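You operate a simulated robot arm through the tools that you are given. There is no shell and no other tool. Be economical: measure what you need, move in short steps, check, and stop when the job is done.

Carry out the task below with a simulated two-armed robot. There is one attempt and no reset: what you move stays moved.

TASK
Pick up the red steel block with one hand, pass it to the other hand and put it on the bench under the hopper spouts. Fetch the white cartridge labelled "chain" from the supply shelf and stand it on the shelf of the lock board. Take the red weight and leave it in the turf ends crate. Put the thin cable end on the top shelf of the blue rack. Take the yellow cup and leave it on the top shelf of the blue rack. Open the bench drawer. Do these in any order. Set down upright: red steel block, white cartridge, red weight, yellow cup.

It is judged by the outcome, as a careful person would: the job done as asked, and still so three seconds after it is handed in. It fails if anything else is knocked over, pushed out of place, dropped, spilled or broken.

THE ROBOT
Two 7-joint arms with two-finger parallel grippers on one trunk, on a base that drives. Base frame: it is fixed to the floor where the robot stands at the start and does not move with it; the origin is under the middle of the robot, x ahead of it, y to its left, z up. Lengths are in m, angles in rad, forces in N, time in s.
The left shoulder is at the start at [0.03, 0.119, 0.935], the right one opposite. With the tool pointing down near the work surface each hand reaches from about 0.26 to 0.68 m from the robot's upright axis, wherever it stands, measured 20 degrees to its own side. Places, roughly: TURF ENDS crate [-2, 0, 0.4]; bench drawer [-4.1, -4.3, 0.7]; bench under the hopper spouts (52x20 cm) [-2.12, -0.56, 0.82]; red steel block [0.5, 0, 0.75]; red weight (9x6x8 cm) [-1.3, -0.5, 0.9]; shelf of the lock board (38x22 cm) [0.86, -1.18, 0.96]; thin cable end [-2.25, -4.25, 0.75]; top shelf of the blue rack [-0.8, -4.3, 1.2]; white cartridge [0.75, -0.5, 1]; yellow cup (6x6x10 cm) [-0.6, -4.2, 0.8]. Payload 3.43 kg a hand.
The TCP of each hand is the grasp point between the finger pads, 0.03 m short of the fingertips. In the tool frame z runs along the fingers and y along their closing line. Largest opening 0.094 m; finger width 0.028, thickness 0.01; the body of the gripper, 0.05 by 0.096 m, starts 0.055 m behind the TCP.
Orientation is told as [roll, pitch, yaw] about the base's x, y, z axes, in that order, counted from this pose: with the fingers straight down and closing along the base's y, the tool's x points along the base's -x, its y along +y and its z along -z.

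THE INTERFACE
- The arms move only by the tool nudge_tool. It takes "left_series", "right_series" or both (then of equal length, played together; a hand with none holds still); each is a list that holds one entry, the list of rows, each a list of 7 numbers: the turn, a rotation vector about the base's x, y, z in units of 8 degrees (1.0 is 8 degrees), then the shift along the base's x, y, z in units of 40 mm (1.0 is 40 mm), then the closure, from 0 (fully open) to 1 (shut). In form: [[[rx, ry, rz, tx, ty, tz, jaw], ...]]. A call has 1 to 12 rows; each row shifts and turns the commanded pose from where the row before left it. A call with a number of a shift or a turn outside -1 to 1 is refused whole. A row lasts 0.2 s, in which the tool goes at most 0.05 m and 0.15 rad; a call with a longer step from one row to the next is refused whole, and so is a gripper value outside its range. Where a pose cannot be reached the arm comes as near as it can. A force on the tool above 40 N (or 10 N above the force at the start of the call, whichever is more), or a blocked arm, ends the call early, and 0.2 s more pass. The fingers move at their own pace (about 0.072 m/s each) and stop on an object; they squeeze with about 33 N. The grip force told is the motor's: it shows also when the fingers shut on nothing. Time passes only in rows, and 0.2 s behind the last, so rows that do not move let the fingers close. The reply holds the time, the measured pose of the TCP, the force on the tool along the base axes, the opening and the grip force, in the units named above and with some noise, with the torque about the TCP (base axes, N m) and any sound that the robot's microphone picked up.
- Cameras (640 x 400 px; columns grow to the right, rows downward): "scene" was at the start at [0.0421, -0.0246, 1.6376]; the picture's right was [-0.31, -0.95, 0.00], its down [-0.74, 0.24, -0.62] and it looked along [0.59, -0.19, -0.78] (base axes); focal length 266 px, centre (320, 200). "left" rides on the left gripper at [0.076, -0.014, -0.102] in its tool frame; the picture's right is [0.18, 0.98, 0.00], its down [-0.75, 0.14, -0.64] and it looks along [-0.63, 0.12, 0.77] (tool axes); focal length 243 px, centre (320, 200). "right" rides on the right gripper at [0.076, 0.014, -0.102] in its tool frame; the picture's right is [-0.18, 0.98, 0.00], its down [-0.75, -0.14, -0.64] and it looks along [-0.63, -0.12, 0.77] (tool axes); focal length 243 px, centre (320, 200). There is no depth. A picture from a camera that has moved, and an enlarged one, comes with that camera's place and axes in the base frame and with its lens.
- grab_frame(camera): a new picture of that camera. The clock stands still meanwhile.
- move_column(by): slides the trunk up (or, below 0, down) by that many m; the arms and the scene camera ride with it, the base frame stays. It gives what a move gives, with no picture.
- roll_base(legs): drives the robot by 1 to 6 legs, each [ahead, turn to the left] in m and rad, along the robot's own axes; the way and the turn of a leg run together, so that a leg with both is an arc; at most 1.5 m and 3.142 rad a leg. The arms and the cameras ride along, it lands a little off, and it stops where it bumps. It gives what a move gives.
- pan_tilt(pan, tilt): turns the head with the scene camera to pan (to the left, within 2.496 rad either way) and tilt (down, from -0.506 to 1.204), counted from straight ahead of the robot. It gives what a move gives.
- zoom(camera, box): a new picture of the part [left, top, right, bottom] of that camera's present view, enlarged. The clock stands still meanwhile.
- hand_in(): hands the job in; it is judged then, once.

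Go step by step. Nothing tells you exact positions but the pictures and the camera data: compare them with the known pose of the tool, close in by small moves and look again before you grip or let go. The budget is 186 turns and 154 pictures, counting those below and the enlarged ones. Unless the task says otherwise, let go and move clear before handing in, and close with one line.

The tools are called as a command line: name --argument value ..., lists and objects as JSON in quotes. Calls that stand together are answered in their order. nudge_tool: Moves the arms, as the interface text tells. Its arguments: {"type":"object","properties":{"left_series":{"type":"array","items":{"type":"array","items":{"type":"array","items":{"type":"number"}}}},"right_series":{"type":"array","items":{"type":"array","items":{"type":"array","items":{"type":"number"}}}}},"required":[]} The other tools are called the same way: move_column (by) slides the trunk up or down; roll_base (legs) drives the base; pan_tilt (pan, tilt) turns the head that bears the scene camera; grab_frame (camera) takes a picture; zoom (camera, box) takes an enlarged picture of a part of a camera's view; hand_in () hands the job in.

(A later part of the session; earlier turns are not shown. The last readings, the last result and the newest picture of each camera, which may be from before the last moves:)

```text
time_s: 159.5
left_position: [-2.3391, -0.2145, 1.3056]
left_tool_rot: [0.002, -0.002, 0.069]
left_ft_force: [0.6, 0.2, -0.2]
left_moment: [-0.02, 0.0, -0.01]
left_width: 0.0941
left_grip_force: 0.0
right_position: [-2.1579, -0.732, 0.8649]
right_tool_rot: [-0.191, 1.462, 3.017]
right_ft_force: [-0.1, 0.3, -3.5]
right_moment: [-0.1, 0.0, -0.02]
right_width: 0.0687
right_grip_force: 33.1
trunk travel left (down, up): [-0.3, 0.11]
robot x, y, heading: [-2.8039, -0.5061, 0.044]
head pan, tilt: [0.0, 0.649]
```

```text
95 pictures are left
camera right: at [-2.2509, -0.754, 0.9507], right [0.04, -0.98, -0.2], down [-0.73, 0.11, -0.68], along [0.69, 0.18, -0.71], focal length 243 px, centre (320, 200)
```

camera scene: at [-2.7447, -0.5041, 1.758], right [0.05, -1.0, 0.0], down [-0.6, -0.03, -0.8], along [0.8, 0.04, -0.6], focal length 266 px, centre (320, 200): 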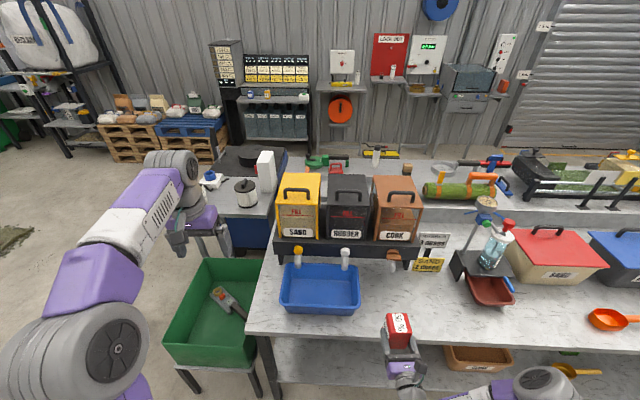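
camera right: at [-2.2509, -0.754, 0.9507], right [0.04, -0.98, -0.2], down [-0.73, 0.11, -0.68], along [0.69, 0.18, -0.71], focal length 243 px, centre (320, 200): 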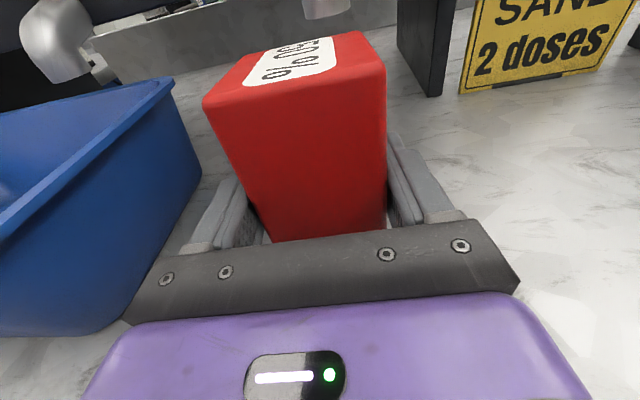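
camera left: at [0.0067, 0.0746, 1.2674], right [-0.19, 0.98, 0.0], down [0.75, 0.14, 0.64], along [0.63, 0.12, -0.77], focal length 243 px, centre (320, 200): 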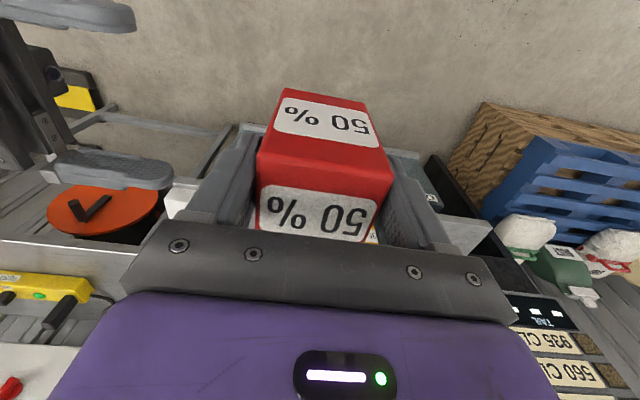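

Now only the block's front edge touches, as intended. I reduce the tilt while settling, then open.

nudge_tool --right_series '[[[0, -0.3, 0, 0, 0, -0.05, 1], [0, 0, 0, 0, 0, -0.05, 1], [0, 0, 0, 0, 0, 0, 1]]]'

```text
time_s: 160.3
left_position: [-2.3409, -0.2142, 1.3045]
left_tool_rot: [0.003, -0.003, 0.071]
left_ft_force: [1.2, -0.1, -0.2]
left_moment: [-0.01, 0.02, 0.02]
left_width: 0.094
left_grip_force: 0.2
right_position: [-2.1578, -0.7312, 0.8627]
right_tool_rot: [-0.276, 1.505, 2.931]
right_ft_force: [-1.7, -0.1, 8.1]
right_moment: [-0.25, 0.87, -0.04]
right_width: 0.0684
right_grip_force: 33.0
trunk travel left (down, up): [-0.3, 0.11]
robot x, y, heading: [-2.8012, -0.5038, 0.048]
head pan, tilt: [0.0, 0.649]
```

nudge_tool --right_series '[[[0, 0, 0, 0, 0, 0, 0.2], [0, 0, 0, 0, 0, 0, 0.1], [0, 0, 0, 0, 0, 0, 0], [0, 0, 0, 0, 0, 0.1, 0], [0, 0, 0, -0.5, 0, 0.1, 0], [0, 0, 0, -1, 0, 0.1, 0], [0, 0, 0, -1, 0, 0.1, 0], [0, 0, 0, -1, 0, 0.2, 0], [0, 0, 0, -1, 0, 0.5, 0]]]'

grab_frame --camera "right"

zoom --camera "scene" --box '[260, 200, 500, 350]'

```text
time_s: 162.3
left_position: [-2.3401, -0.214, 1.3064]
left_tool_rot: [0.003, -0.002, 0.068]
left_ft_force: [-0.7, -0.3, -0.3]
left_moment: [-0.02, -0.06, 0.01]
left_width: 0.0938
left_grip_force: 0.0
right_position: [-2.3389, -0.7319, 0.9049]
right_tool_rot: [-0.274, 1.502, 2.934]
right_ft_force: [-0.4, 0.2, 0.5]
right_moment: [-0.01, 0.02, 0.01]
right_width: 0.0939
right_grip_force: 0.1
trunk travel left (down, up): [-0.3, 0.11]
robot x, y, heading: [-2.7997, -0.5065, 0.048]
head pan, tilt: [0.0, 0.649]
```

```text
94 pictures are left
camera right: at [-2.4346, -0.7541, 0.9874], right [0.05, -0.98, -0.2], down [-0.7, 0.11, -0.71], along [0.71, 0.18, -0.68], focal length 243 px, centre (320, 200)
```

right: 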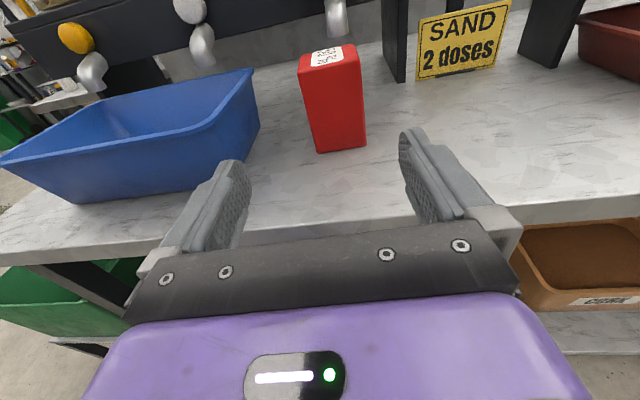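

```text
2.67 times, centred on (380, 275) of scene
camera zoom: at [-2.7467, -0.5039, 1.7581], right [0.05, -1.0, 0.0], down [-0.6, -0.03, -0.8], along [0.8, 0.04, -0.6], focal length 710 px, centre (160, 0)
```

zoom: 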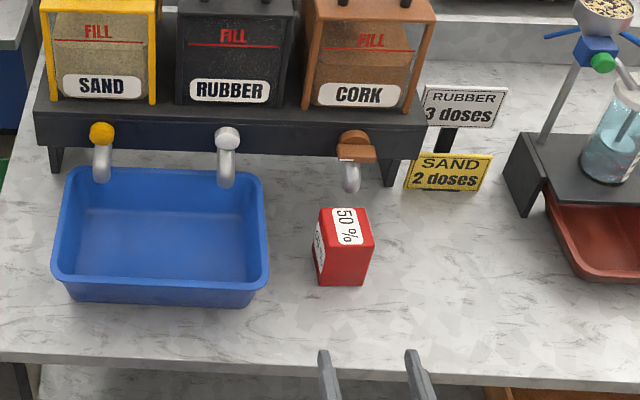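

The block stands upright beside the tray under the cork spout. Next is the red weight, reachable from the east side; first I back off and bring the right hand back to pointing down.

roll_base --legs '[[-0.2, 0]]'

nudge_tool --right_series '[[[0, -0.4, 1, 0, 0.3, 0.5, 0], [0, 0, 1, 0, 0.3, 0.5, 0], [0, 0, 1, 0, 0.3, 0.5, 0], [0, 0, 1, 0, 0.3, 0.5, 0], [0, 0, 1, 0, 0.3, 0.5, 0], [0, 0, 1, 0, 0.3, 0.5, 0], [0, 0, 1, 0, 0.3, 0.5, 0], [0, 0, 1, 0, 0, 0.5, 0], [0, 0, 1, 0, 0, 0.5, 0], [0, 0, 1, 0, 0, 0.5, 0], [0, 0, 1, 0, 0, 0.5, 0]]]'

nudge_tool --right_series '[[[-0.577, -0.577, 0.577, 0, 0, 0, 0], [-0.577, -0.577, 0.577, 0, 0, 0, 0], [-0.577, -0.577, 0.577, 0, 0, 0, 0], [-0.577, -0.577, 0.577, 0, 0, 0, 0], [-0.577, -0.577, 0.577, 0, 0, 0, 0], [-0.577, -0.577, 0.577, 0, 0, 0, 0], [-0.577, -0.577, 0.577, 0, 0, 0, 0], [-0.577, -0.577, 0.577, 0, 0, 0, 0], [-0.577, -0.577, 0.577, 0, 0, 0, 0], [-0.577, -0.577, 0.577, 0, 0, 0, 0], [-0.577, -0.577, 0.577, 0, 0, 0, 0], [-0.577, -0.577, 0.577, 0, 0, 0, 0]]]'

nudge_tool --right_series '[[[-0.577, -0.577, 0.577, 0, 0, 0, 0], [-0.577, -0.577, 0.577, 0, 0, 0, 0], [-0.577, -0.577, 0.577, 0, 0, 0, 0], [0, 0, 0, 0, 0, 0, 0]]]'

```text
time_s: 163.9
left_position: [-2.5352, -0.2249, 1.3054]
left_tool_rot: [0.002, -0.002, 0.067]
left_ft_force: [-0.6, -0.1, -0.1]
left_moment: [-0.01, -0.06, -0.03]
left_width: 0.094
left_grip_force: 0.0
right_position: [-2.5355, -0.7419, 0.9045]
right_tool_rot: [-0.279, 1.503, 2.93]
right_ft_force: [-0.4, 0.2, 0.1]
right_moment: [-0.01, 0.02, 0.0]
right_width: 0.0941
right_grip_force: 0.0
trunk travel left (down, up): [-0.3, 0.11]
robot x, y, heading: [-3.0007, -0.5133, 0.048]
head pan, tilt: [0.0, 0.649]
```

```text
time_s: 166.3
left_position: [-2.5351, -0.2248, 1.3042]
left_tool_rot: [0.003, -0.003, 0.067]
left_ft_force: [-0.3, 0.4, -0.6]
left_moment: [0.0, -0.02, 0.01]
left_width: 0.0942
left_grip_force: 0.0
right_position: [-2.5344, -0.6565, 1.1256]
right_tool_rot: [-0.817, 1.552, -2.356]
right_ft_force: [0.1, -0.4, 0.3]
right_moment: [0.02, 0.01, 0.01]
right_width: 0.0938
right_grip_force: 0.1
trunk travel left (down, up): [-0.3, 0.11]
robot x, y, heading: [-3.0023, -0.5115, 0.044]
head pan, tilt: [0.0, 0.649]
```

```text
time_s: 168.9
left_position: [-2.5355, -0.2246, 1.3044]
left_tool_rot: [0.0, -0.002, 0.068]
left_ft_force: [0.2, 0.5, -0.1]
left_moment: [-0.02, -0.01, 0.03]
left_width: 0.0939
left_grip_force: 0.1
right_position: [-2.5351, -0.6577, 1.1258]
right_tool_rot: [0.182, 0.258, -0.228]
right_ft_force: [-0.2, 0.1, -0.5]
right_moment: [-0.01, -0.03, 0.06]
right_width: 0.0941
right_grip_force: 0.0
trunk travel left (down, up): [-0.3, 0.11]
robot x, y, heading: [-2.9987, -0.5193, 0.051]
head pan, tilt: [0.0, 0.649]
```

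```text
time_s: 169.9
left_position: [-2.5347, -0.2249, 1.3043]
left_tool_rot: [0.002, -0.002, 0.068]
left_ft_force: [0.0, 0.6, -0.2]
left_moment: [-0.01, 0.01, 0.02]
left_width: 0.094
left_grip_force: 0.0
right_position: [-2.5342, -0.6585, 1.1243]
right_tool_rot: [-0.031, -0.014, -0.01]
right_ft_force: [0.5, -1.5, -0.1]
right_moment: [-0.01, 0.03, 0.02]
right_width: 0.094
right_grip_force: 0.1
trunk travel left (down, up): [-0.3, 0.11]
robot x, y, heading: [-2.9971, -0.5142, 0.046]
head pan, tilt: [0.0, 0.649]
```

Both hands point down again. I drive around the north side to the east side of the samples bench.

roll_base --legs '[[0.1, 0], [0, 1.525], [1.5, 0], [0, -1.56], [1.3, 0], [1.3, 0]]'

roll_base --legs '[[0, -1.571]]'

grab_frame --camera "scene"

```text
time_s: 198.1
left_position: [0.2055, 1.4021, 1.3063]
left_tool_rot: [0.002, -0.002, 0.067]
left_ft_force: [0.0, 0.6, 0.7]
left_moment: [-0.03, -0.02, 0.03]
left_width: 0.094
left_grip_force: 0.1
right_position: [0.206, 0.9697, 1.1246]
right_tool_rot: [-0.03, -0.011, -0.008]
right_ft_force: [-0.9, -0.2, 0.2]
right_moment: [-0.06, -0.01, 0.0]
right_width: 0.0939
right_grip_force: 0.1
trunk travel left (down, up): [-0.3, 0.11]
robot x, y, heading: [-0.2588, 1.1103, 0.051]
head pan, tilt: [0.0, 0.649]
```

```text
time_s: 202.2
left_position: [0.0458, 0.6572, 1.3057]
left_tool_rot: [0.002, 0.0, -1.473]
left_ft_force: [0.2, 0.5, 0.1]
left_moment: [0.02, 0.0, 0.01]
left_width: 0.0939
left_grip_force: 0.0
right_position: [-0.389, 0.6435, 1.1239]
right_tool_rot: [-0.029, -0.011, -1.55]
right_ft_force: [0.2, 0.0, 0.3]
right_moment: [-0.01, 0.01, 0.0]
right_width: 0.0937
right_grip_force: 0.0
trunk travel left (down, up): [-0.3, 0.11]
robot x, y, heading: [-0.2589, 1.1123, -1.488]
head pan, tilt: [0.0, 0.649]
```

```text
92 pictures are left
camera scene: at [-0.2545, 1.0541, 1.758], right [-1.0, -0.08, 0.0], down [-0.05, 0.6, -0.8], along [0.06, -0.79, -0.6], focal length 266 px, centre (320, 200)
```

scene: 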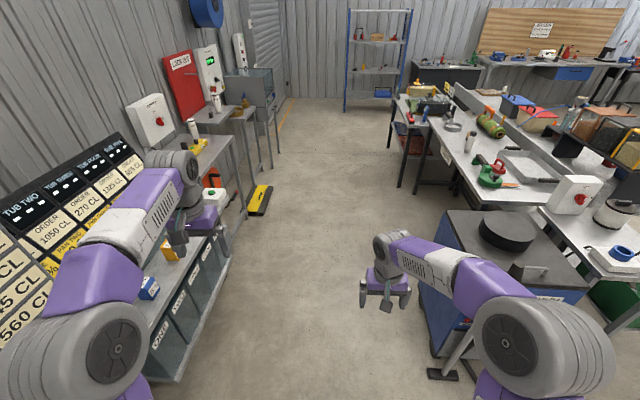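

The aisle is clear. I go down it and turn to face the samples bench.

roll_base --legs '[[1.4, 0], [0.2, 0], [0, -1.66]]'

grab_frame --camera "scene"

```text
time_s: 214.3
left_position: [-0.5505, -0.7345, 1.3053]
left_tool_rot: [0.003, -0.001, -3.071]
left_ft_force: [0.3, 0.2, -0.1]
left_moment: [-0.03, -0.02, 0.01]
left_width: 0.0943
left_grip_force: 0.0
right_position: [-0.5532, -0.302, 1.1246]
right_tool_rot: [-0.028, -0.012, 3.135]
right_ft_force: [0.9, -0.1, -0.1]
right_moment: [-0.02, 0.01, -0.01]
right_width: 0.0941
right_grip_force: 0.1
trunk travel left (down, up): [-0.3, 0.11]
robot x, y, heading: [-0.0866, -0.4453, -3.087]
head pan, tilt: [0.0, 0.649]
```

```text
91 pictures are left
camera scene: at [-0.1431, -0.447, 1.758], right [-0.05, 1.0, 0.0], down [0.6, 0.03, -0.8], along [-0.8, -0.04, -0.6], focal length 266 px, centre (320, 200)
```

scene: 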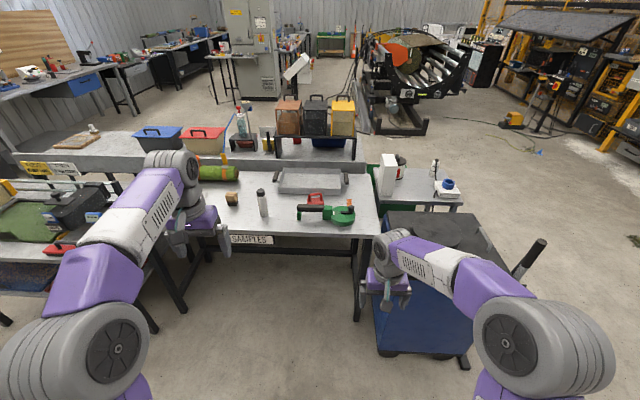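

zoom --camera "scene" --box '[200, 150, 400, 275]'

```text
3.20 times, centred on (300, 212) of scene
camera zoom: at [-0.1431, -0.447, 1.758], right [-0.05, 1.0, 0.0], down [0.6, 0.03, -0.8], along [-0.8, -0.04, -0.6], focal length 852 px, centre (384, 160)
```

zoom: 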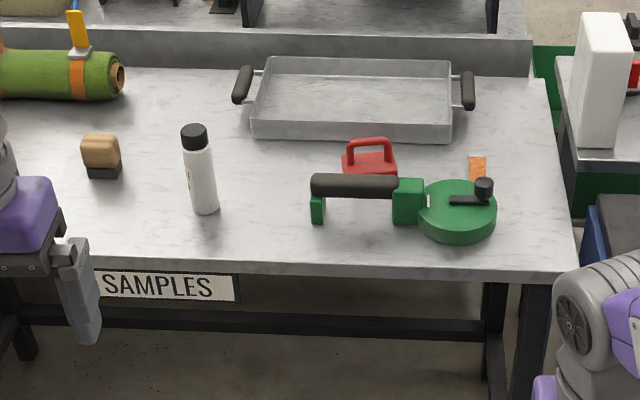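

The red weight with its loop handle lies just behind the green tool, near (-1.32, -0.53). I raise the trunk for clearance and drive up.

move_column --by 0.1

roll_base --legs '[[0.64, 0]]'

nudge_tool --left_series '[[[0, 0, 0, -0.3, 1, -0.3, 0], [0, 0, 0, -0.3, 1, -0.3, 0], [0, 0, 0, 0, 1, -0.3, 0], [0, 0, 0, 0, 1, -0.3, 0], [0, 0, 0, 0, 1, -0.3, 0], [0, 0, 0, 0, 0.5, -1, 0], [0, 0, 0, 0, 0, -1, 0]]]' --right_series '[[[0, 0, 0, 0.6, 0.3, 0.3, 0], [0, 0, 0, 0.6, 0.3, 0.3, 0], [0, 0, 0, 0.6, 0.3, 0.3, 0], [0, 0, 0, 0.6, 0.3, 0.3, 0], [0, 0, 0, 0.6, 0.3, 0, 0], [0, 0, 0, 0, 0, 0, 0], [0, 0, 0, 0, 0, 0, 0]]]'

grab_frame --camera "left"

grab_frame --camera "scene"

```text
time_s: 215.6
left_position: [-0.5494, -0.7353, 1.4059]
left_tool_rot: [0.002, -0.004, -3.069]
left_ft_force: [0.2, 0.4, 0.3]
left_moment: [0.03, 0.02, -0.01]
left_width: 0.0942
left_grip_force: 0.1
right_position: [-0.5527, -0.3009, 1.2246]
right_tool_rot: [-0.03, -0.011, 3.134]
right_ft_force: [-1.0, 1.0, 0.1]
right_moment: [-0.02, 0.01, -0.02]
right_width: 0.0939
right_grip_force: 0.0
trunk travel left (down, up): [-0.4, 0.01]
robot x, y, heading: [-0.0879, -0.4455, -3.095]
head pan, tilt: [0.0, 0.649]
```

```text
time_s: 219.2
left_position: [-1.2062, -0.7552, 1.4056]
left_tool_rot: [0.001, -0.003, -3.088]
left_ft_force: [-0.8, -0.2, -0.7]
left_moment: [-0.03, -0.01, -0.02]
left_width: 0.094
left_grip_force: 0.1
right_position: [-1.203, -0.3224, 1.2256]
right_tool_rot: [-0.031, -0.01, 3.119]
right_ft_force: [0.1, 0.2, 0.2]
right_moment: [0.02, -0.01, 0.0]
right_width: 0.094
right_grip_force: 0.0
trunk travel left (down, up): [-0.4, 0.01]
robot x, y, heading: [-0.7386, -0.4734, -3.106]
head pan, tilt: [0.0, 0.649]
```

```text
time_s: 220.8
left_position: [-1.2301, -0.5341, 1.2679]
left_tool_rot: [0.0, -0.002, -3.088]
left_ft_force: [0.0, 0.7, -0.7]
left_moment: [0.04, -0.01, 0.01]
left_width: 0.094
left_grip_force: 0.1
right_position: [-1.0803, -0.2611, 1.2734]
right_tool_rot: [-0.031, -0.01, 3.119]
right_ft_force: [-0.3, 0.1, 0.4]
right_moment: [-0.04, 0.03, 0.0]
right_width: 0.0941
right_grip_force: 0.0
trunk travel left (down, up): [-0.4, 0.01]
robot x, y, heading: [-0.737, -0.4716, -3.11]
head pan, tilt: [0.0, 0.649]
```

```text
89 pictures are left
camera left: at [-1.1558, -0.5155, 1.3696], right [0.24, -0.97, 0.0], down [-0.74, -0.18, 0.64], along [-0.63, -0.15, -0.77], focal length 243 px, centre (320, 200)
```

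left: 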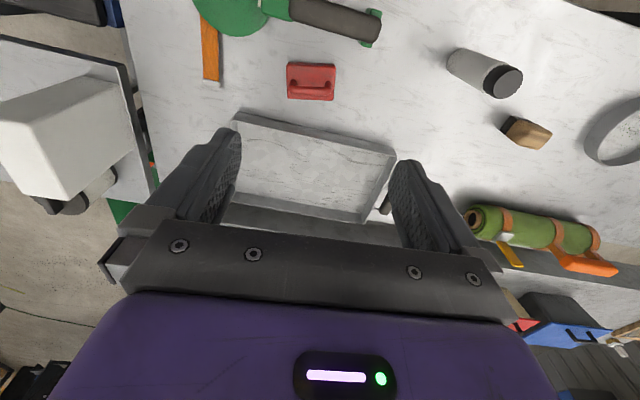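

```text
88 pictures are left
camera scene: at [-0.7951, -0.4745, 1.858], right [-0.03, 1.0, 0.0], down [0.6, 0.02, -0.8], along [-0.8, -0.03, -0.6], focal length 266 px, centre (320, 200)
```

scene: 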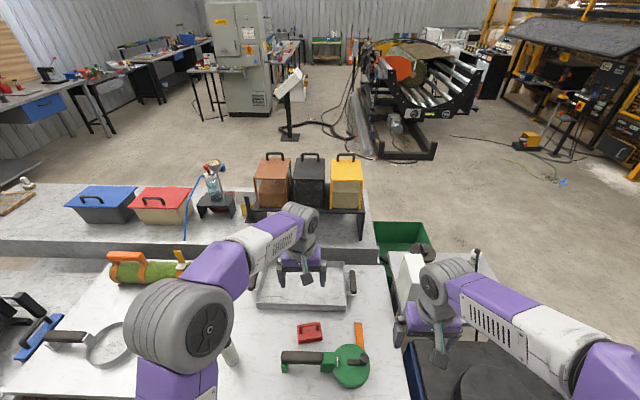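

The weight is close between the tray and the green tool, so I'll grip its handle with the fingers closing along x. I turn the left hand 90° and come lower above it.

nudge_tool --left_series '[[[0, 0, -1, -0.13, 0, -0.4, 0.4], [0, 0, -1, -0.13, 0, -0.4, 0.4], [0, 0, -1, -0.13, 0, -0.4, 0.4], [0, 0, -1, -0.13, 0, -0.4, 0.4], [0, 0, -1, -0.13, 0, -0.4, 0.4], [0, 0, -1, -0.13, 0, -0.4, 0.4], [0, 0, -1, -0.13, 0, -0.4, 0.4], [0, 0, -1, -0.13, 0, -0.4, 0.4], [0, 0, -1, -0.13, 0, -0.4, 0.4], [0, 0, -1, -0.13, 0, -0.4, 0.4], [0, 0, -1, -0.13, 0, -0.4, 0.4], [0, 0, -0.6, 0, 0, 0, 0.4]]]'

grab_frame --camera "left"

zoom --camera "scene" --box '[230, 270, 390, 370]'

```text
time_s: 223.4
left_position: [-1.2868, -0.5361, 1.089]
left_tool_rot: [0.002, -0.002, 1.575]
left_ft_force: [-0.2, 0.5, -0.2]
left_moment: [0.0, 0.02, -0.01]
left_width: 0.056
left_grip_force: 0.0
right_position: [-1.0801, -0.2614, 1.2725]
right_tool_rot: [-0.028, -0.012, 3.119]
right_ft_force: [-0.3, -0.1, 0.6]
right_moment: [0.0, -0.01, 0.02]
right_width: 0.0939
right_grip_force: 0.1
trunk travel left (down, up): [-0.4, 0.01]
robot x, y, heading: [-0.741, -0.4725, -3.106]
head pan, tilt: [0.0, 0.649]
```

```text
87 pictures are left
camera left: at [-1.2731, -0.6115, 1.1922], right [-0.98, -0.19, 0.0], down [-0.14, 0.75, 0.64], along [-0.12, 0.63, -0.77], focal length 243 px, centre (320, 200)
```

left: 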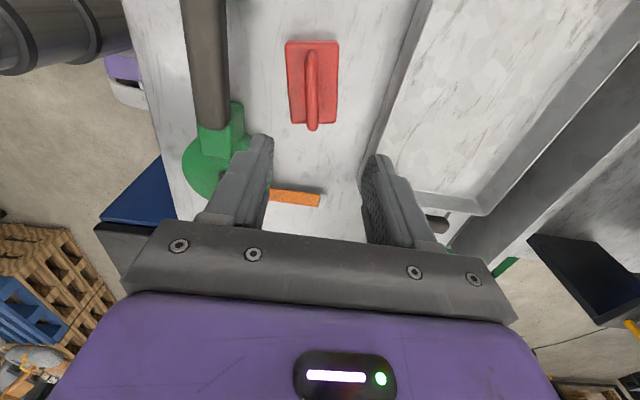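

```text
4.00 times, centred on (310, 320) of scene
camera zoom: at [-0.7944, -0.4742, 1.858], right [-0.03, 1.0, 0.0], down [0.6, 0.02, -0.8], along [-0.8, -0.03, -0.6], focal length 1066 px, centre (360, -280)
```

zoom: 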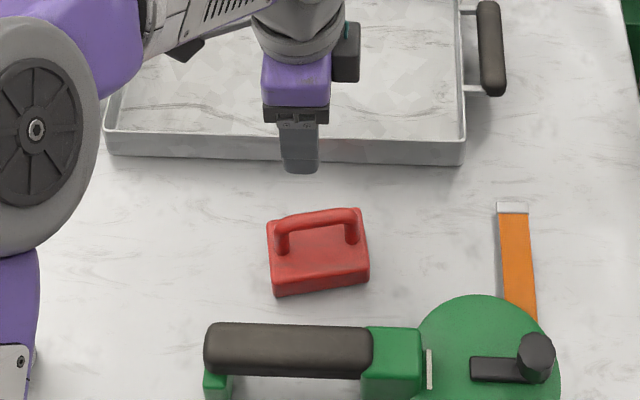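

The handle bar runs about 10° off the y axis at (-1.279, -0.533), top near z≈0.94. I align the yaw and descend part way.

nudge_tool --left_series '[[[0, 0, 0.7, 0.2, 0.05, -0.7, 0.4], [0, 0, 0.6, 0, 0.05, -0.7, 0.4], [0, 0, 0, 0, 0, -0.7, 0.4], [0, 0, 0, 0, 0, 0, 0.4]]]'

grab_frame --camera "left"

zoom --camera "scene" --box '[230, 270, 390, 370]'

```text
time_s: 224.4
left_position: [-1.2807, -0.5308, 1.0053]
left_tool_rot: [0.002, -0.002, 1.758]
left_ft_force: [0.3, 0.1, 1.0]
left_moment: [0.0, 0.01, 0.02]
left_width: 0.0566
left_grip_force: 0.0
right_position: [-1.0797, -0.2624, 1.2729]
right_tool_rot: [-0.031, -0.013, 3.118]
right_ft_force: [-0.3, 0.6, -0.4]
right_moment: [-0.05, 0.0, 0.02]
right_width: 0.0938
right_grip_force: 0.1
trunk travel left (down, up): [-0.4, 0.01]
robot x, y, heading: [-0.741, -0.472, -3.108]
head pan, tilt: [0.0, 0.649]
```

```text
85 pictures are left
camera left: at [-1.2531, -0.6028, 1.1067], right [-0.93, -0.36, 0.0], down [-0.28, 0.71, 0.64], along [-0.24, 0.6, -0.77], focal length 243 px, centre (320, 200)
```

left: 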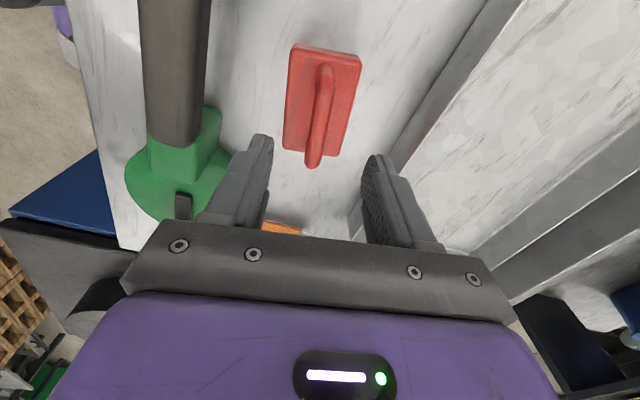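

```text
4.00 times, centred on (310, 320) of scene
camera zoom: at [-0.7944, -0.4741, 1.8581], right [-0.03, 1.0, 0.0], down [0.6, 0.02, -0.8], along [-0.8, -0.03, -0.6], focal length 1066 px, centre (360, -280)
```

zoom: 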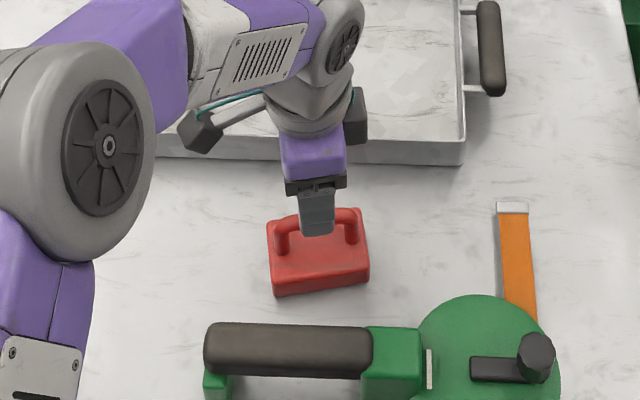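

The bar is at (-1.278, -0.544, 0.943). I centre, lower so the tips straddle the bar, and close.

nudge_tool --left_series '[[[0, 0, 0.4, 0.07, -0.33, 0, 0.4], [0, 0, 0, 0, 0, -0.7, 0.4], [0, 0, 0, 0, 0, -0.65, 0.4], [0, 0, 0, 0, 0, 0, 0.4], [0, 0, 0, 0, 0, 0, 1], [0, 0, 0, 0, 0, 0, 1], [0, 0, 0, 0, 0, 0, 1]]]'

grab_frame --camera "left"

zoom --camera "scene" --box '[230, 270, 390, 370]'

```text
time_s: 226.0
left_position: [-1.2796, -0.5456, 0.9518]
left_tool_rot: [0.0, -0.003, 1.815]
left_ft_force: [2.9, 2.3, 0.2]
left_moment: [0.08, -0.03, -0.08]
left_width: 0.0137
left_grip_force: 33.0
right_position: [-1.0786, -0.2614, 1.2736]
right_tool_rot: [-0.03, -0.01, 3.12]
right_ft_force: [-0.4, -0.2, 0.9]
right_moment: [0.01, 0.0, 0.03]
right_width: 0.0941
right_grip_force: 0.2
trunk travel left (down, up): [-0.4, 0.01]
robot x, y, heading: [-0.7396, -0.4727, -3.109]
head pan, tilt: [0.0, 0.649]
```

```text
83 pictures are left
camera left: at [-1.247, -0.6156, 1.0543], right [-0.91, -0.42, 0.0], down [-0.32, 0.7, 0.64], along [-0.27, 0.59, -0.77], focal length 243 px, centre (320, 200)
```

left: 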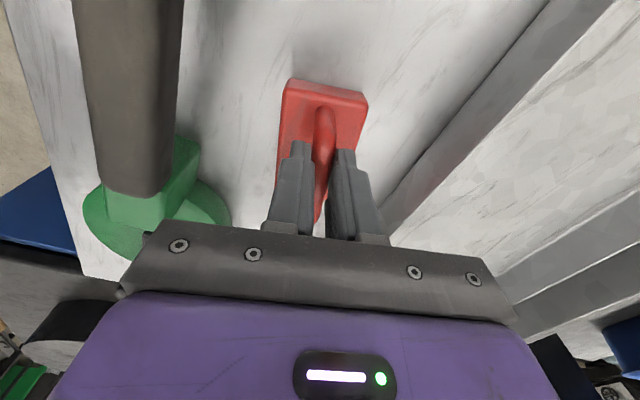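

```text
4.00 times, centred on (310, 320) of scene
camera zoom: at [-0.7946, -0.4739, 1.858], right [-0.03, 1.0, 0.0], down [0.6, 0.02, -0.8], along [-0.8, -0.03, -0.6], focal length 1066 px, centre (360, -280)
```

zoom: 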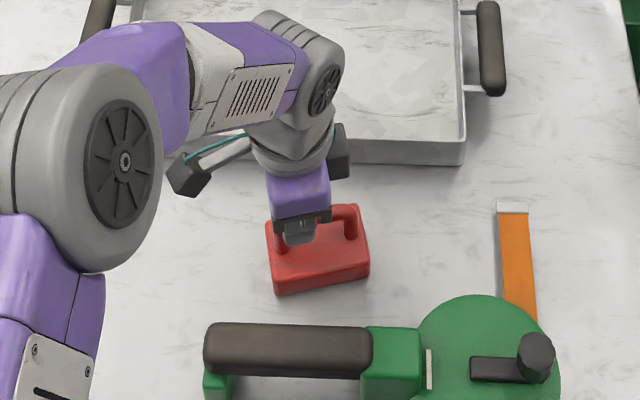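

I have hold of the handle but about 1.8 cm off its middle. I open slightly, shift along the bar and regrip for balance.

nudge_tool --left_series '[[[0, 0, 0, 0, 0, 0, 0.6], [0, 0, 0, 0, 0, 0, 0.6], [0, 0, 0, -0.1, 0.42, 0, 0.6], [0, 0, 0, 0, 0, 0, 0.6], [0, 0, 0, 0, 0, 0, 1], [0, 0, 0, 0, 0, 0, 1], [0, 0, 0, 0, 0, 0, 1], [0, 0, 0, 0, 0, 0.3, 1], [0, 0, 0, 0, 0, 0.5, 1]]]'

zoom --camera "scene" --box '[230, 250, 390, 350]'

```text
time_s: 228.0
left_position: [-1.2802, -0.5267, 0.9847]
left_tool_rot: [0.0, -0.001, 1.812]
left_ft_force: [1.1, -0.7, -11.3]
left_moment: [0.03, 0.02, 0.01]
left_width: 0.0135
left_grip_force: 33.4
right_position: [-1.0792, -0.261, 1.2737]
right_tool_rot: [-0.03, -0.011, 3.119]
right_ft_force: [0.2, 0.3, -0.5]
right_moment: [0.03, 0.01, 0.03]
right_width: 0.094
right_grip_force: 0.0
trunk travel left (down, up): [-0.4, 0.01]
robot x, y, heading: [-0.7372, -0.4684, -3.105]
head pan, tilt: [0.0, 0.649]
```

```text
4.00 times, centred on (310, 300) of scene
camera zoom: at [-0.7953, -0.4742, 1.858], right [-0.03, 1.0, 0.0], down [0.6, 0.02, -0.8], along [-0.8, -0.03, -0.6], focal length 1066 px, centre (360, -200)
```

zoom: 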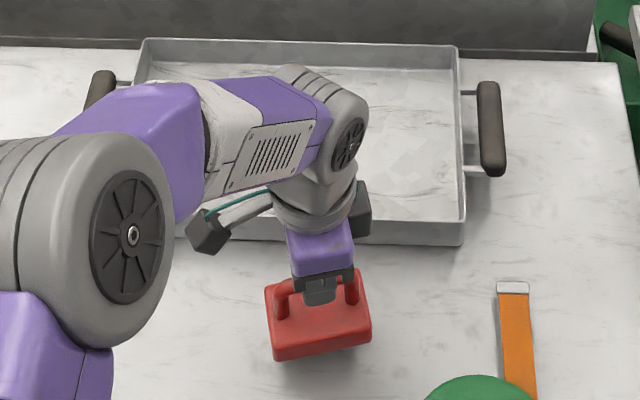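

The weight hangs balanced (≈1.15 kg). I raise it, draw it in and drive around to the crate's north side.

nudge_tool --left_series '[[[0, 0, 0, 0, 0, 1, 1], [0, 0, 0, 0, 0, 1, 1], [0, 0, 0, 0.6, 0, 0.9, 1], [0, 0, 0, 0.6, -0.3, 0.9, 1], [0, 0, 0, 0.6, -0.3, 0.5, 1], [0, 0, 0, 0.6, -0.3, 0, 1], [0, 0, 0, 0.6, -0.3, 0, 1]]]'

roll_base --legs '[[-0.5, 0], [0, -1.6], [1.45, 0], [0, 1.571], [1.0, 0], [0.85, 0]]'

pan_tilt --pan 0.6 --tilt 0.8

grab_frame --camera "scene"

```text
time_s: 229.6
left_position: [-1.1608, -0.5761, 1.1573]
left_tool_rot: [0.001, -0.002, 1.815]
left_ft_force: [0.4, 0.5, -11.2]
left_moment: [0.02, -0.02, -0.01]
left_width: 0.0134
left_grip_force: 33.0
right_position: [-1.08, -0.2626, 1.273]
right_tool_rot: [-0.03, -0.011, 3.118]
right_ft_force: [0.8, 1.0, -0.3]
right_moment: [-0.02, 0.01, 0.01]
right_width: 0.0941
right_grip_force: 0.0
trunk travel left (down, up): [-0.4, 0.01]
robot x, y, heading: [-0.737, -0.4698, -3.106]
head pan, tilt: [0.0, 0.649]
```

```text
time_s: 255.9
left_position: [-2.4929, 0.9392, 1.1563]
left_tool_rot: [-0.001, -0.003, 1.764]
left_ft_force: [-0.2, 0.2, -12.0]
left_moment: [-0.01, 0.02, -0.01]
left_width: 0.0134
left_grip_force: 33.0
right_position: [-2.3961, 1.2463, 1.2729]
right_tool_rot: [-0.03, -0.011, 3.068]
right_ft_force: [-0.2, 0.7, 0.7]
right_moment: [0.02, -0.01, 0.0]
right_width: 0.094
right_grip_force: 0.1
trunk travel left (down, up): [-0.4, 0.01]
robot x, y, heading: [-2.063, 1.0197, 3.125]
head pan, tilt: [0.0, 0.649]
```

```text
time_s: 256.9
left_position: [-2.4923, 0.9376, 1.1566]
left_tool_rot: [0.0, -0.001, 1.764]
left_ft_force: [-0.8, -0.8, -11.4]
left_moment: [0.03, -0.03, 0.03]
left_width: 0.0136
left_grip_force: 33.0
right_position: [-2.3958, 1.2467, 1.2727]
right_tool_rot: [-0.028, -0.011, 3.067]
right_ft_force: [0.1, -1.0, -0.1]
right_moment: [0.0, 0.03, 0.04]
right_width: 0.094
right_grip_force: 0.1
trunk travel left (down, up): [-0.4, 0.01]
robot x, y, heading: [-2.0636, 1.019, 3.129]
head pan, tilt: [0.6, 0.799]
```

```text
80 pictures are left
camera scene: at [-2.1023, 0.9735, 1.8454], right [-0.55, 0.83, 0.0], down [0.6, 0.4, -0.7], along [-0.58, -0.38, -0.72], focal length 266 px, centre (320, 200)
```

scene: 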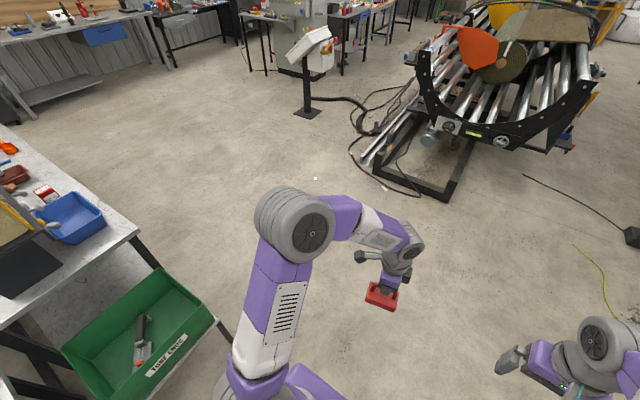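

The crate labelled TURF ENDS is on this side. I turn to face it and look down.

roll_base --legs '[[0, 1.571]]'

pan_tilt --pan 0 --tilt 0.85

grab_frame --camera "scene"

```text
time_s: 261.3
left_position: [-1.9534, 0.5975, 1.1559]
left_tool_rot: [0.001, -0.002, -2.882]
left_ft_force: [1.1, -0.2, -11.9]
left_moment: [-0.01, 0.0, 0.01]
left_width: 0.0135
left_grip_force: 32.5
right_position: [-2.2676, 0.6746, 1.2725]
right_tool_rot: [-0.029, -0.01, -1.577]
right_ft_force: [-0.3, -0.6, 1.1]
right_moment: [0.02, -0.01, 0.04]
right_width: 0.0939
right_grip_force: 0.0
trunk travel left (down, up): [-0.4, 0.01]
robot x, y, heading: [-2.0656, 1.017, -1.521]
head pan, tilt: [0.6, 0.799]
```

```text
time_s: 262.3
left_position: [-1.9538, 0.5977, 1.1555]
left_tool_rot: [0.0, -0.002, -2.884]
left_ft_force: [0.1, 0.6, -12.7]
left_moment: [0.0, 0.0, 0.01]
left_width: 0.0136
left_grip_force: 33.0
right_position: [-2.268, 0.6749, 1.2735]
right_tool_rot: [-0.03, -0.009, -1.577]
right_ft_force: [-0.6, 0.7, 0.4]
right_moment: [-0.01, 0.02, -0.01]
right_width: 0.0938
right_grip_force: 0.1
trunk travel left (down, up): [-0.4, 0.01]
robot x, y, heading: [-2.0627, 1.0216, -1.522]
head pan, tilt: [0.0, 0.85]
```

```text
79 pictures are left
camera scene: at [-2.0612, 0.9694, 1.8413], right [-1.0, -0.05, 0.0], down [-0.04, 0.75, -0.66], along [0.03, -0.66, -0.75], focal length 266 px, centre (320, 200)
```

scene: 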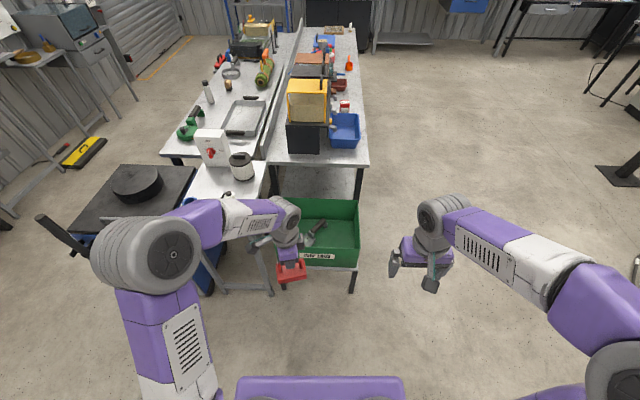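

From the north my elbow would pass over the small table's things, so I approach the crate from the west instead.

roll_base --legs '[[0, -1.61], [0.6, 0], [0, 1.571], [0.95, 0], [0, 1.571]]'

grab_frame --camera "scene"

```text
time_s: 281.7
left_position: [-2.288, 0.1481, 1.1565]
left_tool_rot: [0.0, -0.002, -1.407]
left_ft_force: [-0.3, -0.3, -11.8]
left_moment: [-0.02, 0.0, -0.01]
left_width: 0.0135
left_grip_force: 33.3
right_position: [-2.3944, -0.1564, 1.2724]
right_tool_rot: [-0.03, -0.011, -0.1]
right_ft_force: [-0.6, 0.6, 0.0]
right_moment: [0.01, 0.04, 0.0]
right_width: 0.094
right_grip_force: 0.1
trunk travel left (down, up): [-0.4, 0.01]
robot x, y, heading: [-2.719, 0.0784, -0.046]
head pan, tilt: [0.0, 0.85]
```

```text
78 pictures are left
camera scene: at [-2.669, 0.0759, 1.8413], right [-0.04, -1.0, 0.0], down [-0.75, 0.03, -0.66], along [0.66, -0.03, -0.75], focal length 266 px, centre (320, 200)
```

scene: 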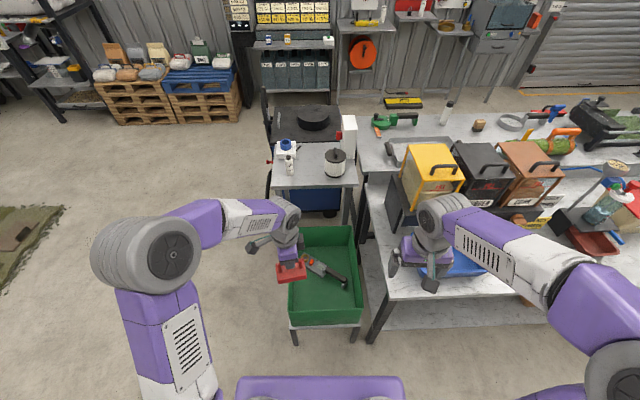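

The tool inside the crate lies diagonally; the west–north part near (-2.11, 0.03) is free. I raise and retract the right hand, edge forward and lower the trunk.

nudge_tool --right_series '[[[0, 0, 0, -0.6, 0, 0.8, 0], [0, 0, 0, -0.6, 0, 0.8, 0], [0, 0, 0, -0.6, 0, 0.8, 0], [0, 0, 0, 0, 0, 0.8, 0], [0, 0, 0, 0, 0, 0.8, 0]]]'

roll_base --legs '[[0.1, 0]]'

move_column --by -0.3

grab_frame --camera "scene"

grab_frame --camera "left"

```text
time_s: 282.9
left_position: [-2.288, 0.1486, 1.1563]
left_tool_rot: [0.001, -0.003, -1.403]
left_ft_force: [-1.0, -0.1, -12.5]
left_moment: [0.02, -0.03, 0.0]
left_width: 0.0135
left_grip_force: 32.8
right_position: [-2.4644, -0.1566, 1.4327]
right_tool_rot: [-0.029, -0.008, -0.101]
right_ft_force: [0.2, 0.2, 1.6]
right_moment: [-0.02, 0.0, -0.01]
right_width: 0.094
right_grip_force: 0.0
trunk travel left (down, up): [-0.4, 0.01]
robot x, y, heading: [-2.7214, 0.0779, -0.041]
head pan, tilt: [0.0, 0.85]
```

```text
time_s: 284.1
left_position: [-2.1888, 0.1445, 1.157]
left_tool_rot: [0.0, -0.003, -1.403]
left_ft_force: [-0.4, 0.0, -11.5]
left_moment: [-0.01, 0.02, 0.01]
left_width: 0.0137
left_grip_force: 32.3
right_position: [-2.364, -0.16, 1.4325]
right_tool_rot: [-0.03, -0.009, -0.099]
right_ft_force: [0.3, 0.3, 0.2]
right_moment: [-0.03, 0.0, 0.02]
right_width: 0.0939
right_grip_force: 0.1
trunk travel left (down, up): [-0.4, 0.01]
robot x, y, heading: [-2.6162, 0.0737, -0.04]
head pan, tilt: [0.0, 0.85]
```

```text
time_s: 287.1
left_position: [-2.1876, 0.1451, 0.8565]
left_tool_rot: [0.0, -0.002, -1.404]
left_ft_force: [0.2, -0.9, -10.5]
left_moment: [0.0, 0.02, -0.02]
left_width: 0.0136
left_grip_force: 32.8
right_position: [-2.3635, -0.161, 1.1325]
right_tool_rot: [-0.028, -0.012, -0.099]
right_ft_force: [-0.3, 0.9, -0.3]
right_moment: [0.0, -0.02, 0.01]
right_width: 0.0942
right_grip_force: 0.1
trunk travel left (down, up): [-0.1, 0.31]
robot x, y, heading: [-2.6184, 0.0727, -0.041]
head pan, tilt: [0.0, 0.85]
```

```text
77 pictures are left
camera scene: at [-2.5684, 0.0716, 1.5415], right [-0.04, -1.0, 0.0], down [-0.75, 0.03, -0.66], along [0.66, -0.03, -0.75], focal length 266 px, centre (320, 200)
```

scene: 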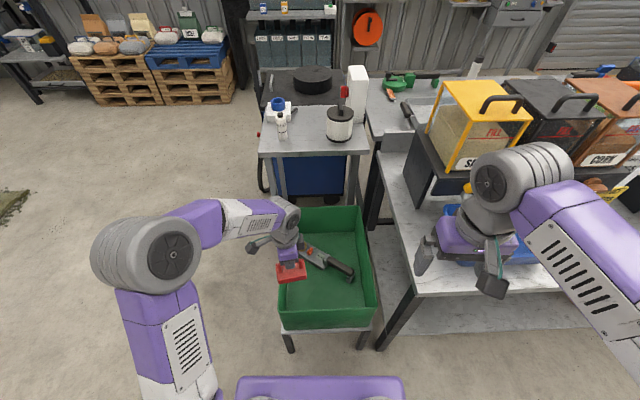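

```text
76 pictures are left
camera left: at [-2.2157, 0.2187, 0.9588], right [0.94, 0.34, 0.0], down [0.27, -0.72, 0.64], along [0.22, -0.6, -0.77], focal length 243 px, centre (320, 200)
```

left: 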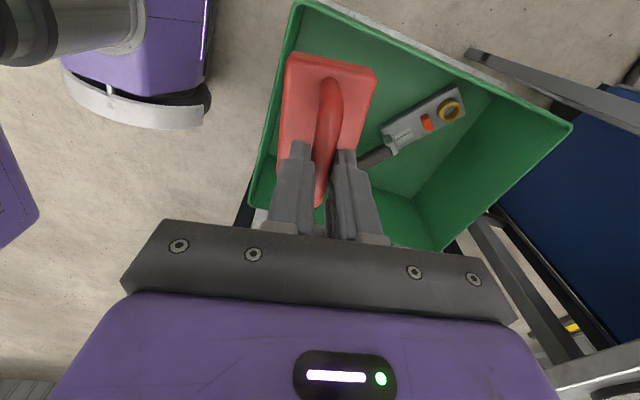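

I move over the free corner and lower inside the crate.

nudge_tool --left_series '[[[0, 0, 0, 0.57, -0.83, 0, 1], [0, 0, 0, 0.57, -0.83, 0, 1], [0, 0, 0, 0.57, -0.83, 0, 1], [0, 0, 0, 0, 0, -1, 1], [0, 0, 0, 0, 0, -1, 1], [0, 0, 0, 0, 0, -1, 1], [0, 0, 0, 0, 0, -1, 1], [0, 0, 0, 0, 0, -1, 1], [0, 0, 0, 0, 0, 0, 1]]]'

grab_frame --camera "left"

grab_frame --camera "scene"

```text
time_s: 289.1
left_position: [-2.1192, 0.0444, 0.6561]
left_tool_rot: [0.002, -0.003, -1.402]
left_ft_force: [0.2, -0.1, -11.8]
left_moment: [-0.01, 0.0, -0.03]
left_width: 0.0136
left_grip_force: 33.0
right_position: [-2.3628, -0.161, 1.1321]
right_tool_rot: [-0.03, -0.01, -0.099]
right_ft_force: [-0.5, -0.4, 0.2]
right_moment: [-0.05, -0.01, 0.01]
right_width: 0.0941
right_grip_force: 0.1
trunk travel left (down, up): [-0.1, 0.31]
robot x, y, heading: [-2.6135, 0.0731, -0.046]
head pan, tilt: [0.0, 0.85]
```

```text
75 pictures are left
camera left: at [-2.1459, 0.1178, 0.7581], right [0.94, 0.35, 0.0], down [0.26, -0.72, 0.64], along [0.22, -0.6, -0.77], focal length 243 px, centre (320, 200)
```

left: 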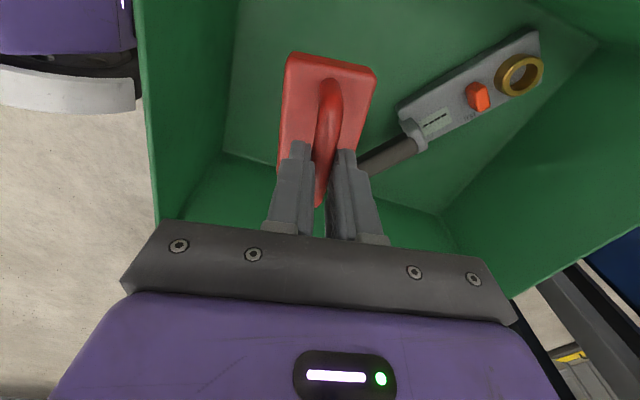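

```text
74 pictures are left
camera scene: at [-2.5685, 0.0714, 1.5414], right [-0.04, -1.0, 0.0], down [-0.75, 0.03, -0.66], along [0.66, -0.03, -0.75], focal length 266 px, centre (320, 200)
```

scene: 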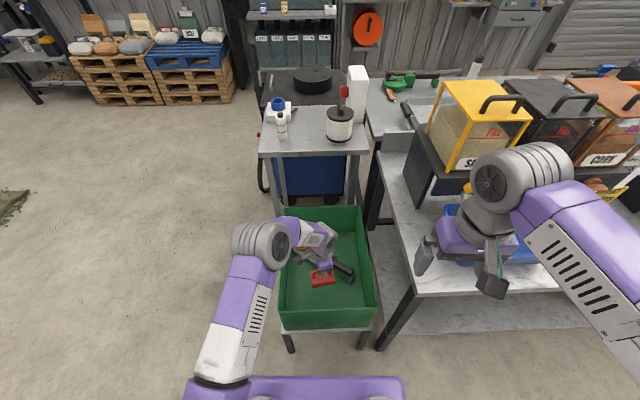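

The floor of the crate looks to be near z 0.45 and the spot is clear. I lower on until contact.

nudge_tool --left_series '[[[0, 0, 0, -0.2, 0, -0.8, 1], [0, 0, 0, 0, 0, -0.8, 1], [0, 0, 0, 0, 0, -0.4, 1], [0, 0, 0, 0, 0, -0.3, 1], [0, 0, 0, 0, 0, -0.2, 1], [0, 0, 0, 0, 0, -0.2, 1]]]'

grab_frame --camera "left"

```text
time_s: 290.5
left_position: [-2.1287, 0.0457, 0.5485]
left_tool_rot: [-0.002, 0.002, -1.403]
left_ft_force: [-0.6, -0.4, -11.5]
left_moment: [0.0, 0.03, -0.02]
left_width: 0.0136
left_grip_force: 32.9
right_position: [-2.3635, -0.1599, 1.1322]
right_tool_rot: [-0.029, -0.011, -0.101]
right_ft_force: [-0.6, -0.6, 0.2]
right_moment: [0.02, 0.0, -0.01]
right_width: 0.0941
right_grip_force: 0.1
trunk travel left (down, up): [-0.1, 0.31]
robot x, y, heading: [-2.6161, 0.0732, -0.044]
head pan, tilt: [0.0, 0.85]
```

```text
73 pictures are left
camera left: at [-2.1556, 0.119, 0.6499], right [0.94, 0.35, 0.0], down [0.27, -0.72, 0.64], along [0.22, -0.6, -0.77], focal length 243 px, centre (320, 200)
```

left: 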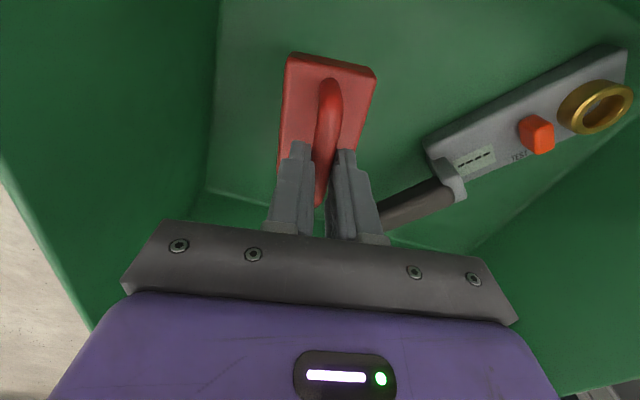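

nudge_tool --left_series '[[[0, 0, 0, 0, 0, -0.25, 1], [0, 0, 0, 0, 0, -0.25, 1], [0, 0, 0, 0, 0, -0.25, 1], [0, 0, 0, 0, 0, 0, 1]]]'

grab_frame --camera "left"

```text
time_s: 291.5
left_position: [-2.1275, 0.046, 0.5195]
left_tool_rot: [0.0, -0.001, -1.403]
left_ft_force: [0.2, -0.8, -11.8]
left_moment: [0.0, 0.0, 0.01]
left_width: 0.0137
left_grip_force: 33.3
right_position: [-2.3635, -0.1611, 1.1328]
right_tool_rot: [-0.03, -0.012, -0.099]
right_ft_force: [0.5, 0.3, -0.3]
right_moment: [-0.02, 0.03, -0.01]
right_width: 0.0942
right_grip_force: 0.0
trunk travel left (down, up): [-0.1, 0.31]
robot x, y, heading: [-2.6198, 0.0758, -0.043]
head pan, tilt: [0.0, 0.85]
```

```text
72 pictures are left
camera left: at [-2.156, 0.1196, 0.6209], right [0.94, 0.34, 0.0], down [0.27, -0.72, 0.64], along [0.22, -0.6, -0.77], focal length 243 px, centre (320, 200)
```

left: 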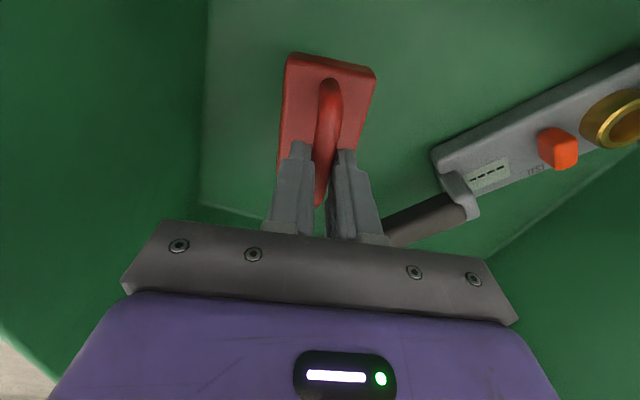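

Triangulating the crate's corner gives the floor at z≈0.37, so contact near TCP 0.455. I keep lowering.

nudge_tool --left_series '[[[0, 0, 0, 0, 0, -0.5, 1], [0, 0, 0, 0, 0, -0.5, 1], [0, 0, 0, 0, 0, -0.25, 1], [0, 0, 0, 0, 0, -0.12, 1], [0, 0, 0, 0, 0, -0.12, 1], [0, 0, 0, 0, 0, 0, 1]]]'

```text
time_s: 292.9
left_position: [-2.1275, 0.0446, 0.4593]
left_tool_rot: [0.0, -0.001, -1.405]
left_ft_force: [-2.2, -0.1, -3.3]
left_moment: [-0.32, 0.05, -0.06]
left_width: 0.0136
left_grip_force: 33.4
right_position: [-2.364, -0.1604, 1.1337]
right_tool_rot: [-0.03, -0.012, -0.098]
right_ft_force: [0.2, 0.0, 0.2]
right_moment: [0.0, 0.01, -0.01]
right_width: 0.0942
right_grip_force: 0.0
trunk travel left (down, up): [-0.1, 0.31]
robot x, y, heading: [-2.6211, 0.077, -0.046]
head pan, tilt: [0.0, 0.85]
```

grab_frame --camera "left"

zoom --camera "scene" --box '[260, 200, 400, 288]'

```text
71 pictures are left
camera left: at [-2.1553, 0.1189, 0.5619], right [0.94, 0.34, 0.0], down [0.26, -0.72, 0.64], along [0.22, -0.6, -0.77], focal length 243 px, centre (320, 200)
```

left: 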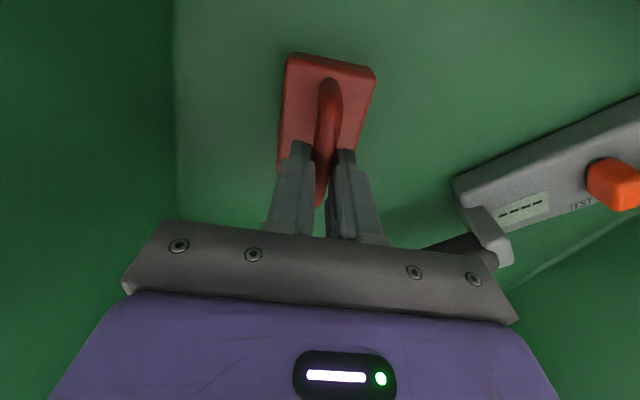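

```text
4.55 times, centred on (330, 244) of scene
camera zoom: at [-2.5691, 0.0715, 1.5415], right [-0.04, -1.0, 0.0], down [-0.75, 0.03, -0.66], along [0.66, -0.03, -0.75], focal length 1211 px, centre (274, 0)
```

zoom: 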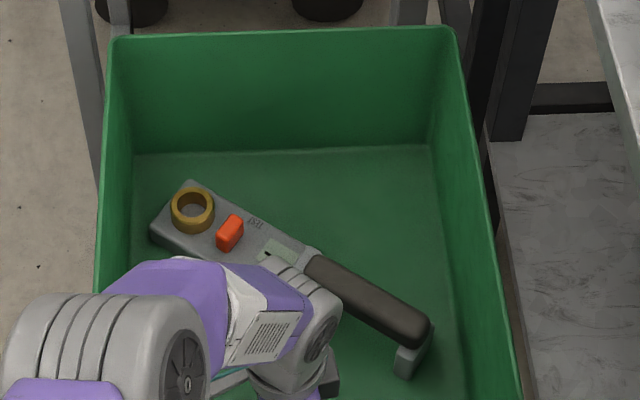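

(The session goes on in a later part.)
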